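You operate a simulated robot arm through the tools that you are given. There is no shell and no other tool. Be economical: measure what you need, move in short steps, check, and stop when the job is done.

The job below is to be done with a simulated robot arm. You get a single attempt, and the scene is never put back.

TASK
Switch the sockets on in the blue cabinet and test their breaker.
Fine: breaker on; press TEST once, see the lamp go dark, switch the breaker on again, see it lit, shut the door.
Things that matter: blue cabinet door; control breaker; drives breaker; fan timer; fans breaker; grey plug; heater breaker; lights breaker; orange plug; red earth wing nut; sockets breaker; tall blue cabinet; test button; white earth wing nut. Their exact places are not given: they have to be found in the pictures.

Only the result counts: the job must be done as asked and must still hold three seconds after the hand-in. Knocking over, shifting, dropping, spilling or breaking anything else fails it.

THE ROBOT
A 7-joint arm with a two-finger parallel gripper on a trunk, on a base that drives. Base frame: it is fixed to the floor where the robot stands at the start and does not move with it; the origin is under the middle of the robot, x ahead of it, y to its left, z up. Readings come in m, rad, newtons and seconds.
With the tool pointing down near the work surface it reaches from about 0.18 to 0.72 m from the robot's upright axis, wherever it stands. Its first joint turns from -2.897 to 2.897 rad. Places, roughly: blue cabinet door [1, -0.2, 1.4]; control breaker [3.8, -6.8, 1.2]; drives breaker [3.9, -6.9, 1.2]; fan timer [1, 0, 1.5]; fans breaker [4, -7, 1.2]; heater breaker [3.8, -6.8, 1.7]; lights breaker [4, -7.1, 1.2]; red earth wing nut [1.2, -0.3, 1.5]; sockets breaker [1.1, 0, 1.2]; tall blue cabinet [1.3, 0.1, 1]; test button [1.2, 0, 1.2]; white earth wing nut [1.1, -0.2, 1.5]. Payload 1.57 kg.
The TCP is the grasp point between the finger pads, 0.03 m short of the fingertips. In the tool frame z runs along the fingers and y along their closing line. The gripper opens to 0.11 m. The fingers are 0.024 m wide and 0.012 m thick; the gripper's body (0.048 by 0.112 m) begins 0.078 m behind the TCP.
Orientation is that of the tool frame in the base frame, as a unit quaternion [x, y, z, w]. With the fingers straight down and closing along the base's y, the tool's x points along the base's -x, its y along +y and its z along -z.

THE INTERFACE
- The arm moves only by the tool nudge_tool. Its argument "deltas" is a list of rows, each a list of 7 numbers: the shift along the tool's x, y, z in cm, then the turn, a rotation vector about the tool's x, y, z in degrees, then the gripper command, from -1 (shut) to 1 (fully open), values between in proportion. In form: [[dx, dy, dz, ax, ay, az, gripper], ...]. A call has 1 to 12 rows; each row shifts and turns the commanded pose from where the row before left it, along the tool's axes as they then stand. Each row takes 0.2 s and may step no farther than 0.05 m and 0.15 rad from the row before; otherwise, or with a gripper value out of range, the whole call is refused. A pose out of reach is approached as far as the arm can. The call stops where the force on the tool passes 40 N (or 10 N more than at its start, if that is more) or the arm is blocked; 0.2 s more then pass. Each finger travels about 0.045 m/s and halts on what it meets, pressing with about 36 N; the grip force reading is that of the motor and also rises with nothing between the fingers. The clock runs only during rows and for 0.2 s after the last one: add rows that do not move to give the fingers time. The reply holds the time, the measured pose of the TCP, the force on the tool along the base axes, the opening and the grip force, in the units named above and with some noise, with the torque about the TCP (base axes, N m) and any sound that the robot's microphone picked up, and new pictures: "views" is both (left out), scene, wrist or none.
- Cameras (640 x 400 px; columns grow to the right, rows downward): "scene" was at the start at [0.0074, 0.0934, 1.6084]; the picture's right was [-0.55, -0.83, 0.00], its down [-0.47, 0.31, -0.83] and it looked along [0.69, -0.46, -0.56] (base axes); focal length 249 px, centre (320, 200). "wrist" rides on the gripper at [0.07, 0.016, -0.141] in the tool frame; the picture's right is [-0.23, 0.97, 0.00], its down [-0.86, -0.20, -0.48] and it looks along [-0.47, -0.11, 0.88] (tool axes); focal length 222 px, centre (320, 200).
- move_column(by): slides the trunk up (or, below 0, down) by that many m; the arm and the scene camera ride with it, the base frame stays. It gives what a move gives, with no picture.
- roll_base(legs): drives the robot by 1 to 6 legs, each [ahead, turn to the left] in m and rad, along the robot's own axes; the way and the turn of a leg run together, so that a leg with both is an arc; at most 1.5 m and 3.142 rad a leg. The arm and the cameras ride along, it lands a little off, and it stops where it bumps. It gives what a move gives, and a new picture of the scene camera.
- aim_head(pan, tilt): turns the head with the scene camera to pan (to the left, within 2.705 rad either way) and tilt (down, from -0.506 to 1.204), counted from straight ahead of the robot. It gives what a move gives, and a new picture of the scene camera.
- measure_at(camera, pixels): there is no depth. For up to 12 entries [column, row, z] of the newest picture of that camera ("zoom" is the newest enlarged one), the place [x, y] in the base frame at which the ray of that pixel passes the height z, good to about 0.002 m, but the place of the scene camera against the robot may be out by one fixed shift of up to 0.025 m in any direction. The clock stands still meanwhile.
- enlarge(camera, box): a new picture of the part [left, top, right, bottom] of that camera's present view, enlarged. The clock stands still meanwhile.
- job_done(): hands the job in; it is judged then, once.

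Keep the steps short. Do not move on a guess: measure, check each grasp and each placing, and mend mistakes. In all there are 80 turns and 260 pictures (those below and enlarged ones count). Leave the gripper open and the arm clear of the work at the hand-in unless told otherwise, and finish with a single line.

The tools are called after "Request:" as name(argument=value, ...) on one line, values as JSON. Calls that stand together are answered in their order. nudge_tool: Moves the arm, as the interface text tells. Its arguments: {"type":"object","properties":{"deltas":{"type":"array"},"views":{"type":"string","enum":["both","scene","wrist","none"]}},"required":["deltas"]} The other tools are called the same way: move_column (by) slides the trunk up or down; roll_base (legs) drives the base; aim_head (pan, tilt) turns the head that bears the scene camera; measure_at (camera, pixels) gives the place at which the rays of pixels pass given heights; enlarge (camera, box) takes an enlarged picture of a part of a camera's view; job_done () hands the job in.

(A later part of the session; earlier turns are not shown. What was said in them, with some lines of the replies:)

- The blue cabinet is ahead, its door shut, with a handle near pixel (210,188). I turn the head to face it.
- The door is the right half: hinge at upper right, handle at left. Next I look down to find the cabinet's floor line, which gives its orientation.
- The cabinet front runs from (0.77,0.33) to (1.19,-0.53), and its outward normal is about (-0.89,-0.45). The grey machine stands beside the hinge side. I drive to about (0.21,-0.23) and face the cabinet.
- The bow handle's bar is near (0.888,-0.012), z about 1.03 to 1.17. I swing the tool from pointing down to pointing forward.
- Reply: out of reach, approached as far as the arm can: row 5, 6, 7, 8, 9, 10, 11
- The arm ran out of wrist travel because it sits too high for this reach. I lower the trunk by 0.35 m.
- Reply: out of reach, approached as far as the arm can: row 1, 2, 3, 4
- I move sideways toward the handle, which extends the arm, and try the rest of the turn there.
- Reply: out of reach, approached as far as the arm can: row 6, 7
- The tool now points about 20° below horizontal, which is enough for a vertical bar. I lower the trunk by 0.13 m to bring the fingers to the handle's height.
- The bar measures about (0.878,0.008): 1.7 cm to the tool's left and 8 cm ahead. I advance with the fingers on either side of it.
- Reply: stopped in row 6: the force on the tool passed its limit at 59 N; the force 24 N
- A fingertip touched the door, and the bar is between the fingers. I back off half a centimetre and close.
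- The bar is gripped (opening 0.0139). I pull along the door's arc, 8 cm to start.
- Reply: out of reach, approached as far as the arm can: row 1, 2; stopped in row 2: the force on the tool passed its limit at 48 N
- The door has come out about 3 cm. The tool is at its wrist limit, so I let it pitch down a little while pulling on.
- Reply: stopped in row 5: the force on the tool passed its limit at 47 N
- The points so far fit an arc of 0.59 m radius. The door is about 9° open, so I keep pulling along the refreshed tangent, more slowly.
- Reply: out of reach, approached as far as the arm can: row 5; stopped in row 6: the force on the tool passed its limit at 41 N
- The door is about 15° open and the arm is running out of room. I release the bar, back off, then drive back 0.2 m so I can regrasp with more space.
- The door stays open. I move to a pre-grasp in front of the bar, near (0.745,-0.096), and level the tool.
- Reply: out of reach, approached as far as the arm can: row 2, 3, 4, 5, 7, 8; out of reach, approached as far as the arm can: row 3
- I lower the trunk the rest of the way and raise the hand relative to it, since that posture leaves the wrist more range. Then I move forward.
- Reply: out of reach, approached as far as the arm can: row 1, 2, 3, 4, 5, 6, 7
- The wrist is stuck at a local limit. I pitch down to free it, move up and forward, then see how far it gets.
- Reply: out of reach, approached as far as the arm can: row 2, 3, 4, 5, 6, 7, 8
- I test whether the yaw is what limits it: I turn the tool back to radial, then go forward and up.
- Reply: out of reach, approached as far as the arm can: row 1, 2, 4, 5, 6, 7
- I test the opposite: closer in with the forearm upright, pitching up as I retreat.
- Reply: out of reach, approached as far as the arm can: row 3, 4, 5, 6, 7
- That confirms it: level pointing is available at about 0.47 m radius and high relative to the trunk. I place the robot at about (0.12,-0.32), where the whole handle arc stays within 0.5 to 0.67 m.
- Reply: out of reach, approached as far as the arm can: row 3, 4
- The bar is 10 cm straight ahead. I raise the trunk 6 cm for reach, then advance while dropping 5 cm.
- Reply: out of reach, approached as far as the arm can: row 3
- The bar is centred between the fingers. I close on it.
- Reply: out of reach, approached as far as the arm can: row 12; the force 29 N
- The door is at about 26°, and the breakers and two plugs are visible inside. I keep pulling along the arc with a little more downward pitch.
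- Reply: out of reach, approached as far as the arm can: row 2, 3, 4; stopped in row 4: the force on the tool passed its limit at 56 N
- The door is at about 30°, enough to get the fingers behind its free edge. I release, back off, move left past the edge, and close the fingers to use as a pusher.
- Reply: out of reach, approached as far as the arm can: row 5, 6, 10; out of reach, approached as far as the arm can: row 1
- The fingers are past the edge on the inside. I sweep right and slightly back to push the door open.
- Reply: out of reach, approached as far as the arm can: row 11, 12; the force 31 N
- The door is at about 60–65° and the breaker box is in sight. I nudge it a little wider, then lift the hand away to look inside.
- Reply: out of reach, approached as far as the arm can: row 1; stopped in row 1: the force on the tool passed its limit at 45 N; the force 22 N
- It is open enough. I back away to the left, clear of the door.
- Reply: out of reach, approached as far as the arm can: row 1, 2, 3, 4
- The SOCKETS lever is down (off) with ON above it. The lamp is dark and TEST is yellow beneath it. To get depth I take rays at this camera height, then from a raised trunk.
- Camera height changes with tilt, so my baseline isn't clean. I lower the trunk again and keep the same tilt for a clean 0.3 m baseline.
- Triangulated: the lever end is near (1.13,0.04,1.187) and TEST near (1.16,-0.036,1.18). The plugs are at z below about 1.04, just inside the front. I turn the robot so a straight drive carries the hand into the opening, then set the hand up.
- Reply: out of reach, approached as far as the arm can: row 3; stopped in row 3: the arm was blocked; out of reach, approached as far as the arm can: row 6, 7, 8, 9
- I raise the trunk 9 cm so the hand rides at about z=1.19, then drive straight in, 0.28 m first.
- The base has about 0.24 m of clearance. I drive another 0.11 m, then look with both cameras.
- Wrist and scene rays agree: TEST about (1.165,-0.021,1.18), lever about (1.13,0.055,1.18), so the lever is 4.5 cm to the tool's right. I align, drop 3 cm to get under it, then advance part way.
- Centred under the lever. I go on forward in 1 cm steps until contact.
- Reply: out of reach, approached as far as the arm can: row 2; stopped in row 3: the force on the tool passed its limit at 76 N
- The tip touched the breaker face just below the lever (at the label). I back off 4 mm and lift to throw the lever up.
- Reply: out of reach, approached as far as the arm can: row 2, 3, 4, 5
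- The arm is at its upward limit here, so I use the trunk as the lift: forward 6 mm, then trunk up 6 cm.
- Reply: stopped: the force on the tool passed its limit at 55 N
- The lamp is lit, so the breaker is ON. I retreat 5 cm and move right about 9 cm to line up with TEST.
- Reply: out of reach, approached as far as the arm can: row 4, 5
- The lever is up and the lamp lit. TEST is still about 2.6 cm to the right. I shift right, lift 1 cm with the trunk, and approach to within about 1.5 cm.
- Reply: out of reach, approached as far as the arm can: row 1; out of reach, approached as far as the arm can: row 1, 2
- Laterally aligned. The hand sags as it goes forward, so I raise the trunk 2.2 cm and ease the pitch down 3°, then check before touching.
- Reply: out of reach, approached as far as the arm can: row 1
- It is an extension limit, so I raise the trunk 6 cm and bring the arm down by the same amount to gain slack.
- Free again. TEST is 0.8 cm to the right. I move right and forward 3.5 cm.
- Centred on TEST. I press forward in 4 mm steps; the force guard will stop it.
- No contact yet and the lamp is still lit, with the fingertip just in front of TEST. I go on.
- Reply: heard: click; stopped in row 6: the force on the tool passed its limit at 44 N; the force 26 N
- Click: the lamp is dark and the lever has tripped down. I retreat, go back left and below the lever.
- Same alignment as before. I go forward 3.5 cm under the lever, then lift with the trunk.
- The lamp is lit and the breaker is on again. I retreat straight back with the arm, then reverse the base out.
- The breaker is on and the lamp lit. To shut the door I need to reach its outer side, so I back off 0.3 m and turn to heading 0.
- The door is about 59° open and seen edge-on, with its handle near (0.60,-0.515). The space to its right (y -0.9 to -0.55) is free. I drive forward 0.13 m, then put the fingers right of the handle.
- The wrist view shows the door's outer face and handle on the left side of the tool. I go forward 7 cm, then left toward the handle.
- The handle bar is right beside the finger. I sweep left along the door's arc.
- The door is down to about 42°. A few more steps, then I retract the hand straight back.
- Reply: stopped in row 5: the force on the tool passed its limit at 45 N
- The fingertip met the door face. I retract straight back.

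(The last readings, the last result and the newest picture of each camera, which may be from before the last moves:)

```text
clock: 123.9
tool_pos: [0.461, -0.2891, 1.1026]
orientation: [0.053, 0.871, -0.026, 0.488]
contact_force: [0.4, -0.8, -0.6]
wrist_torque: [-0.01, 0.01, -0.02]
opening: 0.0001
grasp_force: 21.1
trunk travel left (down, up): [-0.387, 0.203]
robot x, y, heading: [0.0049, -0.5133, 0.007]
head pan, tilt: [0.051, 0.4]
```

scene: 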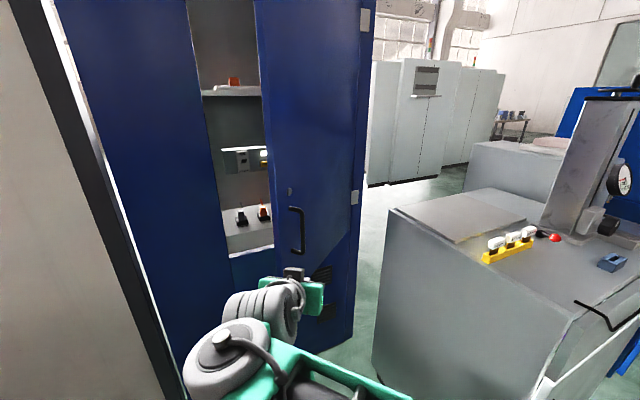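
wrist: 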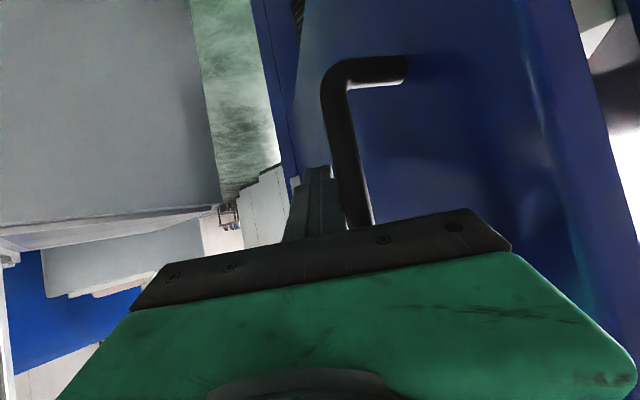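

The door is at about 37°. I'll finish by pushing its face with the fingertips, driving along the door's closed normal. First I turn the robot to heading 0.475.

Request:
roll_base(legs=[[0, 0.468]])

Request:
nudge_tool(deltas=[[0, -4, 0, 0, 0, 0, -1], [0, -4, 0, 0, 0, 0, -1], [0, -4, 0, 0, 0, 0, -1], [0, -4, 0, 0, 0, 0, -1], [0, -4, 0, 0, 0, 0, -1]], views="both")

```text
clock: 125.6
tool_pos: [0.3119, -0.1069, 1.1038]
orientation: [-0.151, 0.859, 0.088, 0.481]
contact_force: [0.7, 0.4, -0.9]
wrist_torque: [0.01, 0.02, -0.01]
opening: 0.0
grasp_force: 21.2
trunk travel left (down, up): [-0.387, 0.203]
robot x, y, heading: [0.0017, -0.5099, 0.471]
head pan, tilt: [0.051, 0.4]
```

scene: 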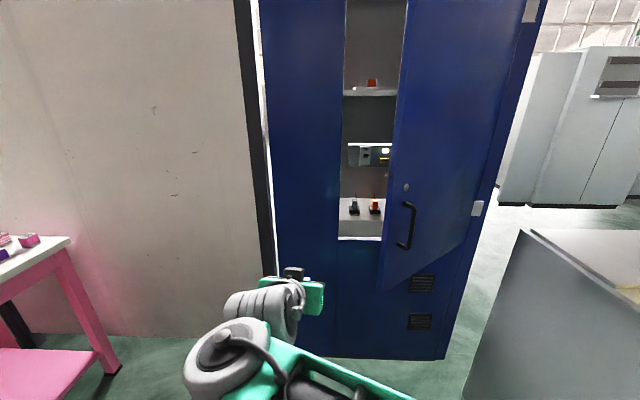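

```text
clock: 126.9
tool_pos: [0.3284, -0.2191, 1.0873]
orientation: [-0.26, 0.841, 0.131, 0.456]
contact_force: [-0.2, 0.9, -0.2]
wrist_torque: [-0.04, 0.0, 0.0]
opening: 0.0
grasp_force: 21.6
trunk travel left (down, up): [-0.387, 0.203]
robot x, y, heading: [0.0027, -0.5103, 0.473]
head pan, tilt: [0.051, 0.4]
stopped in row 5: the arm was blocked; the commanded pose is now the measured one
```

scene: 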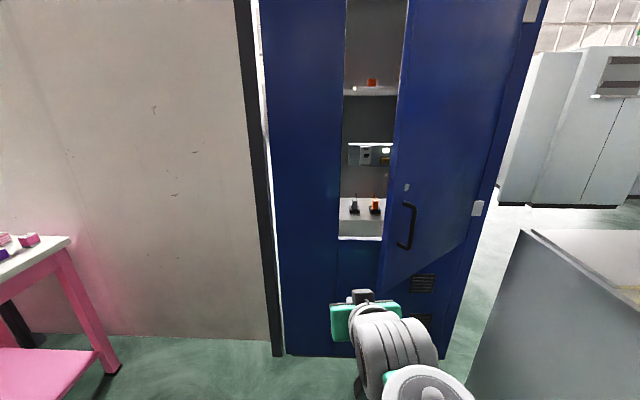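
wrist: 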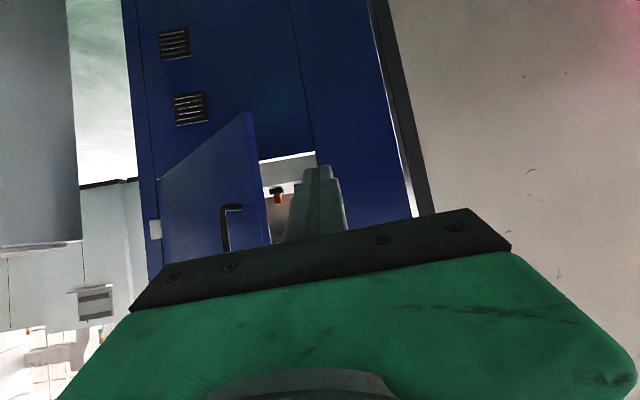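

The arm is folded too tightly, so I extend first, then go right.

Request:
nudge_tool(deltas=[[-1.9, 0, 2.9, 0, 0, 0, -1], [-1.9, 0, 2.9, 0, 0, 0, -1], [0, -4, 0, 0, 0, 0, -1], [0, -4, 0, 0, 0, 0, -1], [0, -4, 0, 0, 0, 0, -1], [0, -4, 0, 0, 0, 0, -1], [0, -4, 0, 0, 0, 0, -1], [0, -4, 0, 0, 0, 0, -1]], views="both")

```text
clock: 128.7
tool_pos: [0.5207, -0.386, 1.0956]
orientation: [-0.256, 0.841, 0.13, 0.458]
contact_force: [-0.2, 1.3, 1.0]
wrist_torque: [0.0, -0.04, -0.03]
opening: 0.0001
grasp_force: 20.9
trunk travel left (down, up): [-0.387, 0.203]
robot x, y, heading: [0.0007, -0.5103, 0.474]
head pan, tilt: [0.051, 0.4]
```

scene: 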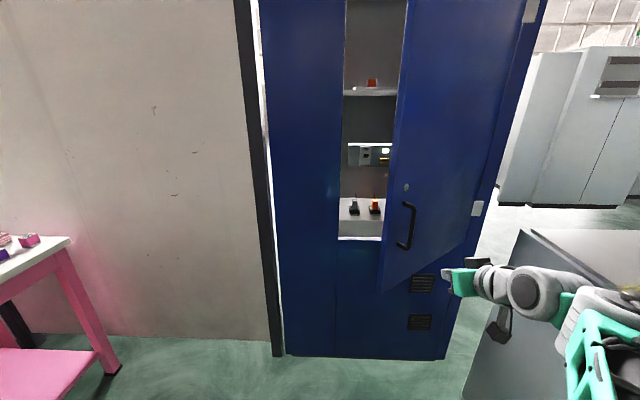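
wrist: 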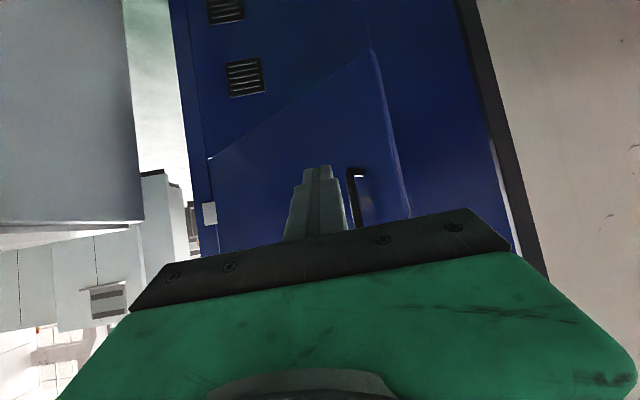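

Aimed at the door face right of the handle. I drive forward: 0.2 m first, then on.

Request:
roll_base(legs=[[0.22, 0]])

Request:
roll_base(legs=[[0.1, 0]])

```text
clock: 130.4
tool_pos: [0.72, -0.2867, 1.0941]
orientation: [-0.254, 0.842, 0.129, 0.458]
contact_force: [-0.4, -0.8, -1.1]
wrist_torque: [0.02, -0.01, -0.03]
opening: 0.0
grasp_force: 21.2
trunk travel left (down, up): [-0.387, 0.203]
robot x, y, heading: [0.2018, -0.4087, 0.471]
head pan, tilt: [0.051, 0.4]
```

scene: 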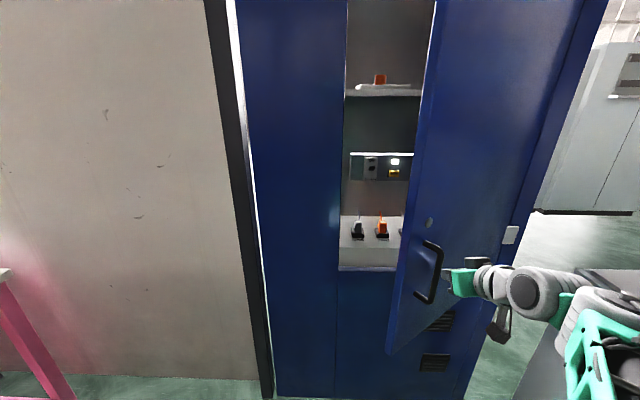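

```text
clock: 131.6
tool_pos: [0.8103, -0.2405, 1.0951]
orientation: [-0.254, 0.842, 0.129, 0.458]
contact_force: [0.4, -0.1, -0.4]
wrist_torque: [-0.02, -0.01, 0.05]
opening: 0.0
grasp_force: 21.2
trunk travel left (down, up): [-0.387, 0.203]
robot x, y, heading: [0.2921, -0.3685, 0.471]
head pan, tilt: [0.051, 0.4]
```

scene: 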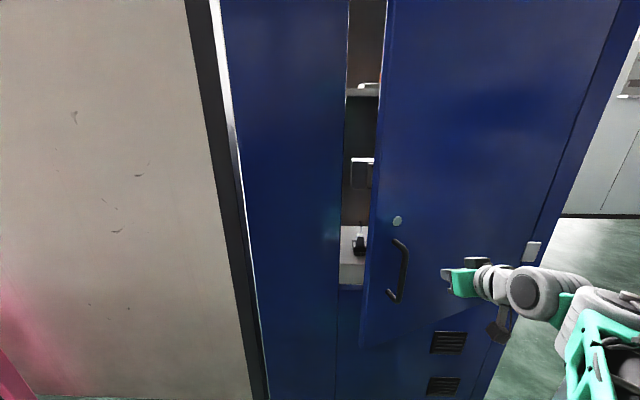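

The door is closing. I drive on 0.1 m, then slowly to the end.

Request:
roll_base(legs=[[0.11, 0], [0.03, 0]])

Request:
roll_base(legs=[[0.02, 0], [0.015, 0]])

```text
clock: 133.2
tool_pos: [0.9355, -0.1802, 1.095]
orientation: [-0.253, 0.843, 0.129, 0.458]
contact_force: [0.3, -0.5, 0.5]
wrist_torque: [-0.03, 0.02, -0.02]
opening: 0.0
grasp_force: 21.1
trunk travel left (down, up): [-0.387, 0.203]
robot x, y, heading: [0.4184, -0.3011, 0.468]
head pan, tilt: [0.051, 0.4]
```

scene: 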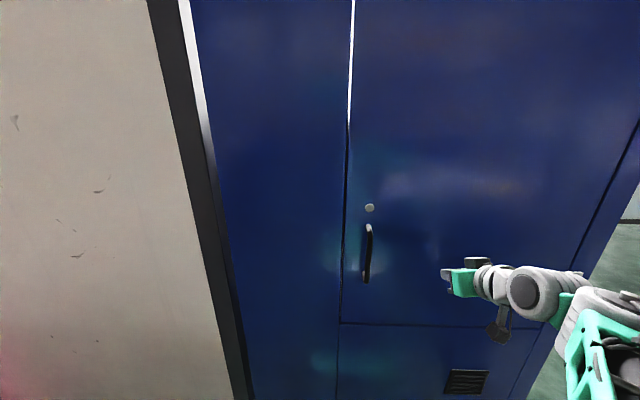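

```text
clock: 134.4
tool_pos: [0.9571, -0.169, 1.0969]
orientation: [-0.254, 0.843, 0.128, 0.457]
contact_force: [-18.3, -6.6, 4.8]
wrist_torque: [-0.03, -0.02, -0.02]
opening: 0.0
grasp_force: 21.6
trunk travel left (down, up): [-0.387, 0.203]
robot x, y, heading: [0.4447, -0.2884, 0.466]
head pan, tilt: [0.051, 0.4]
stopped in leg 2: the force on the tool passed its limit at 60 N (the readings are from after the stop); the commanded pose is now the measured one
```

scene: 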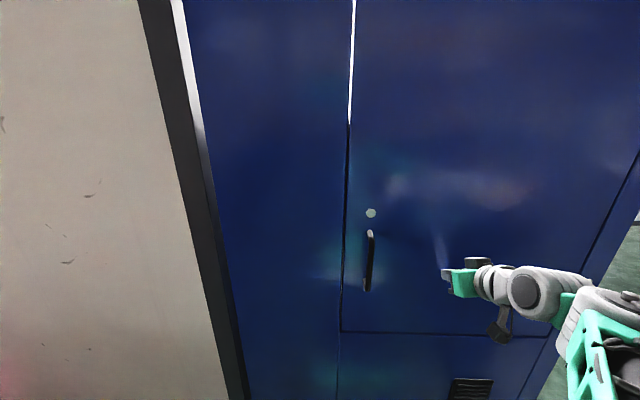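

The push met a firm stop and the door seams line up. I back away, open the gripper, and inspect.

Request:
roll_base(legs=[[-0.3, 0]])

Request:
nudge_tool(deltas=[[0, 0, 0, 0, 0, 0, 0], [0, 0, 0, 0, 0, 0, 1], [0, 0, 0, 0, 0, 0, 1], [0, 0, 0, 0, 0, 0, 1], [0, 0, 0, 0, 0, 0, 1], [0, 0, 0, 0, 0, 0, 1], [0, 0, 0, 0, 0, 0, 1]], views="both")

Request:
enlarge(camera="scene", box=[290, 120, 450, 220])

Request:
enlarge(camera="scene", box=[300, 210, 460, 310])

```text
clock: 136.4
tool_pos: [0.6913, -0.3025, 1.0953]
orientation: [-0.252, 0.843, 0.127, 0.457]
contact_force: [-1.2, 1.0, 0.4]
wrist_torque: [0.0, 0.0, -0.03]
opening: 0.0
grasp_force: 21.5
trunk travel left (down, up): [-0.387, 0.203]
robot x, y, heading: [0.1737, -0.4206, 0.464]
head pan, tilt: [0.051, 0.4]
```

scene: 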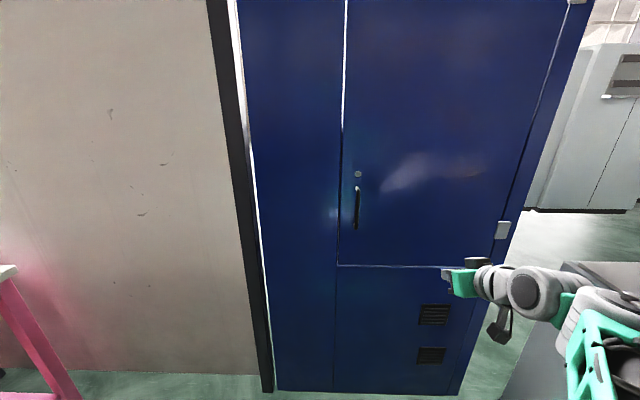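

```text
clock: 138.1
tool_pos: [0.6929, -0.3021, 1.0947]
orientation: [-0.253, 0.844, 0.127, 0.456]
contact_force: [-0.3, 0.5, 0.1]
wrist_torque: [0.0, 0.0, 0.0]
opening: 0.1101
grasp_force: 0.0
trunk travel left (down, up): [-0.387, 0.203]
robot x, y, heading: [0.1743, -0.4187, 0.462]
head pan, tilt: [0.051, 0.4]
```

scene: 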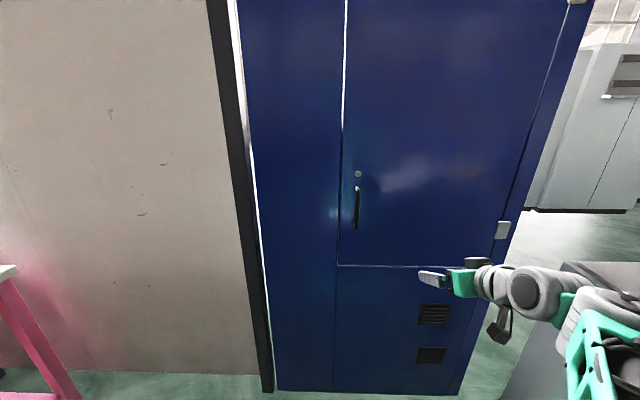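
wrist: 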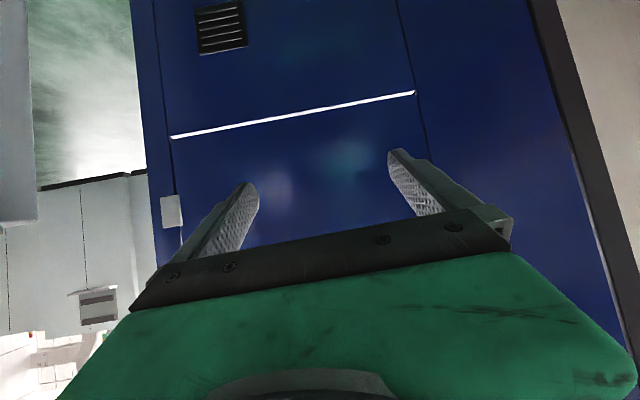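

```text
4.00 times, centred on (370, 170) of scene
```

zoom: 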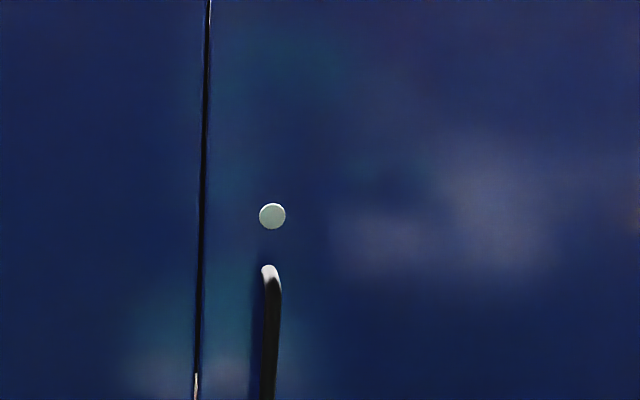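

```text
4.00 times, centred on (380, 260) of scene
```

zoom: 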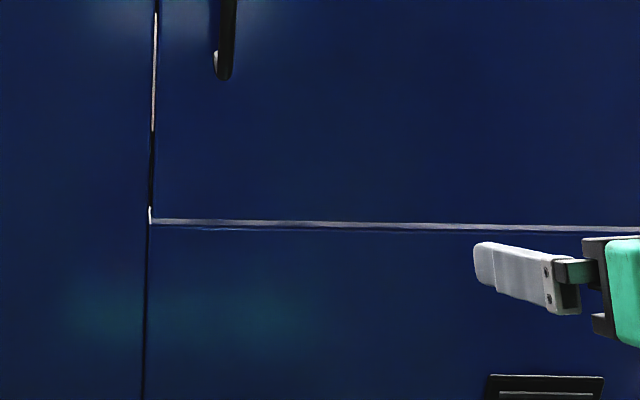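

The door sits flush as it did at the start, the gripper is open and the arm is clear. I hand in.

Request:
job_done()

```text
The job is handed in.
```

Sockets breaker switched on; one TEST press tripped it and the lamp went dark; breaker switched back on, lamp seen lit, and the blue cabinet door shut.
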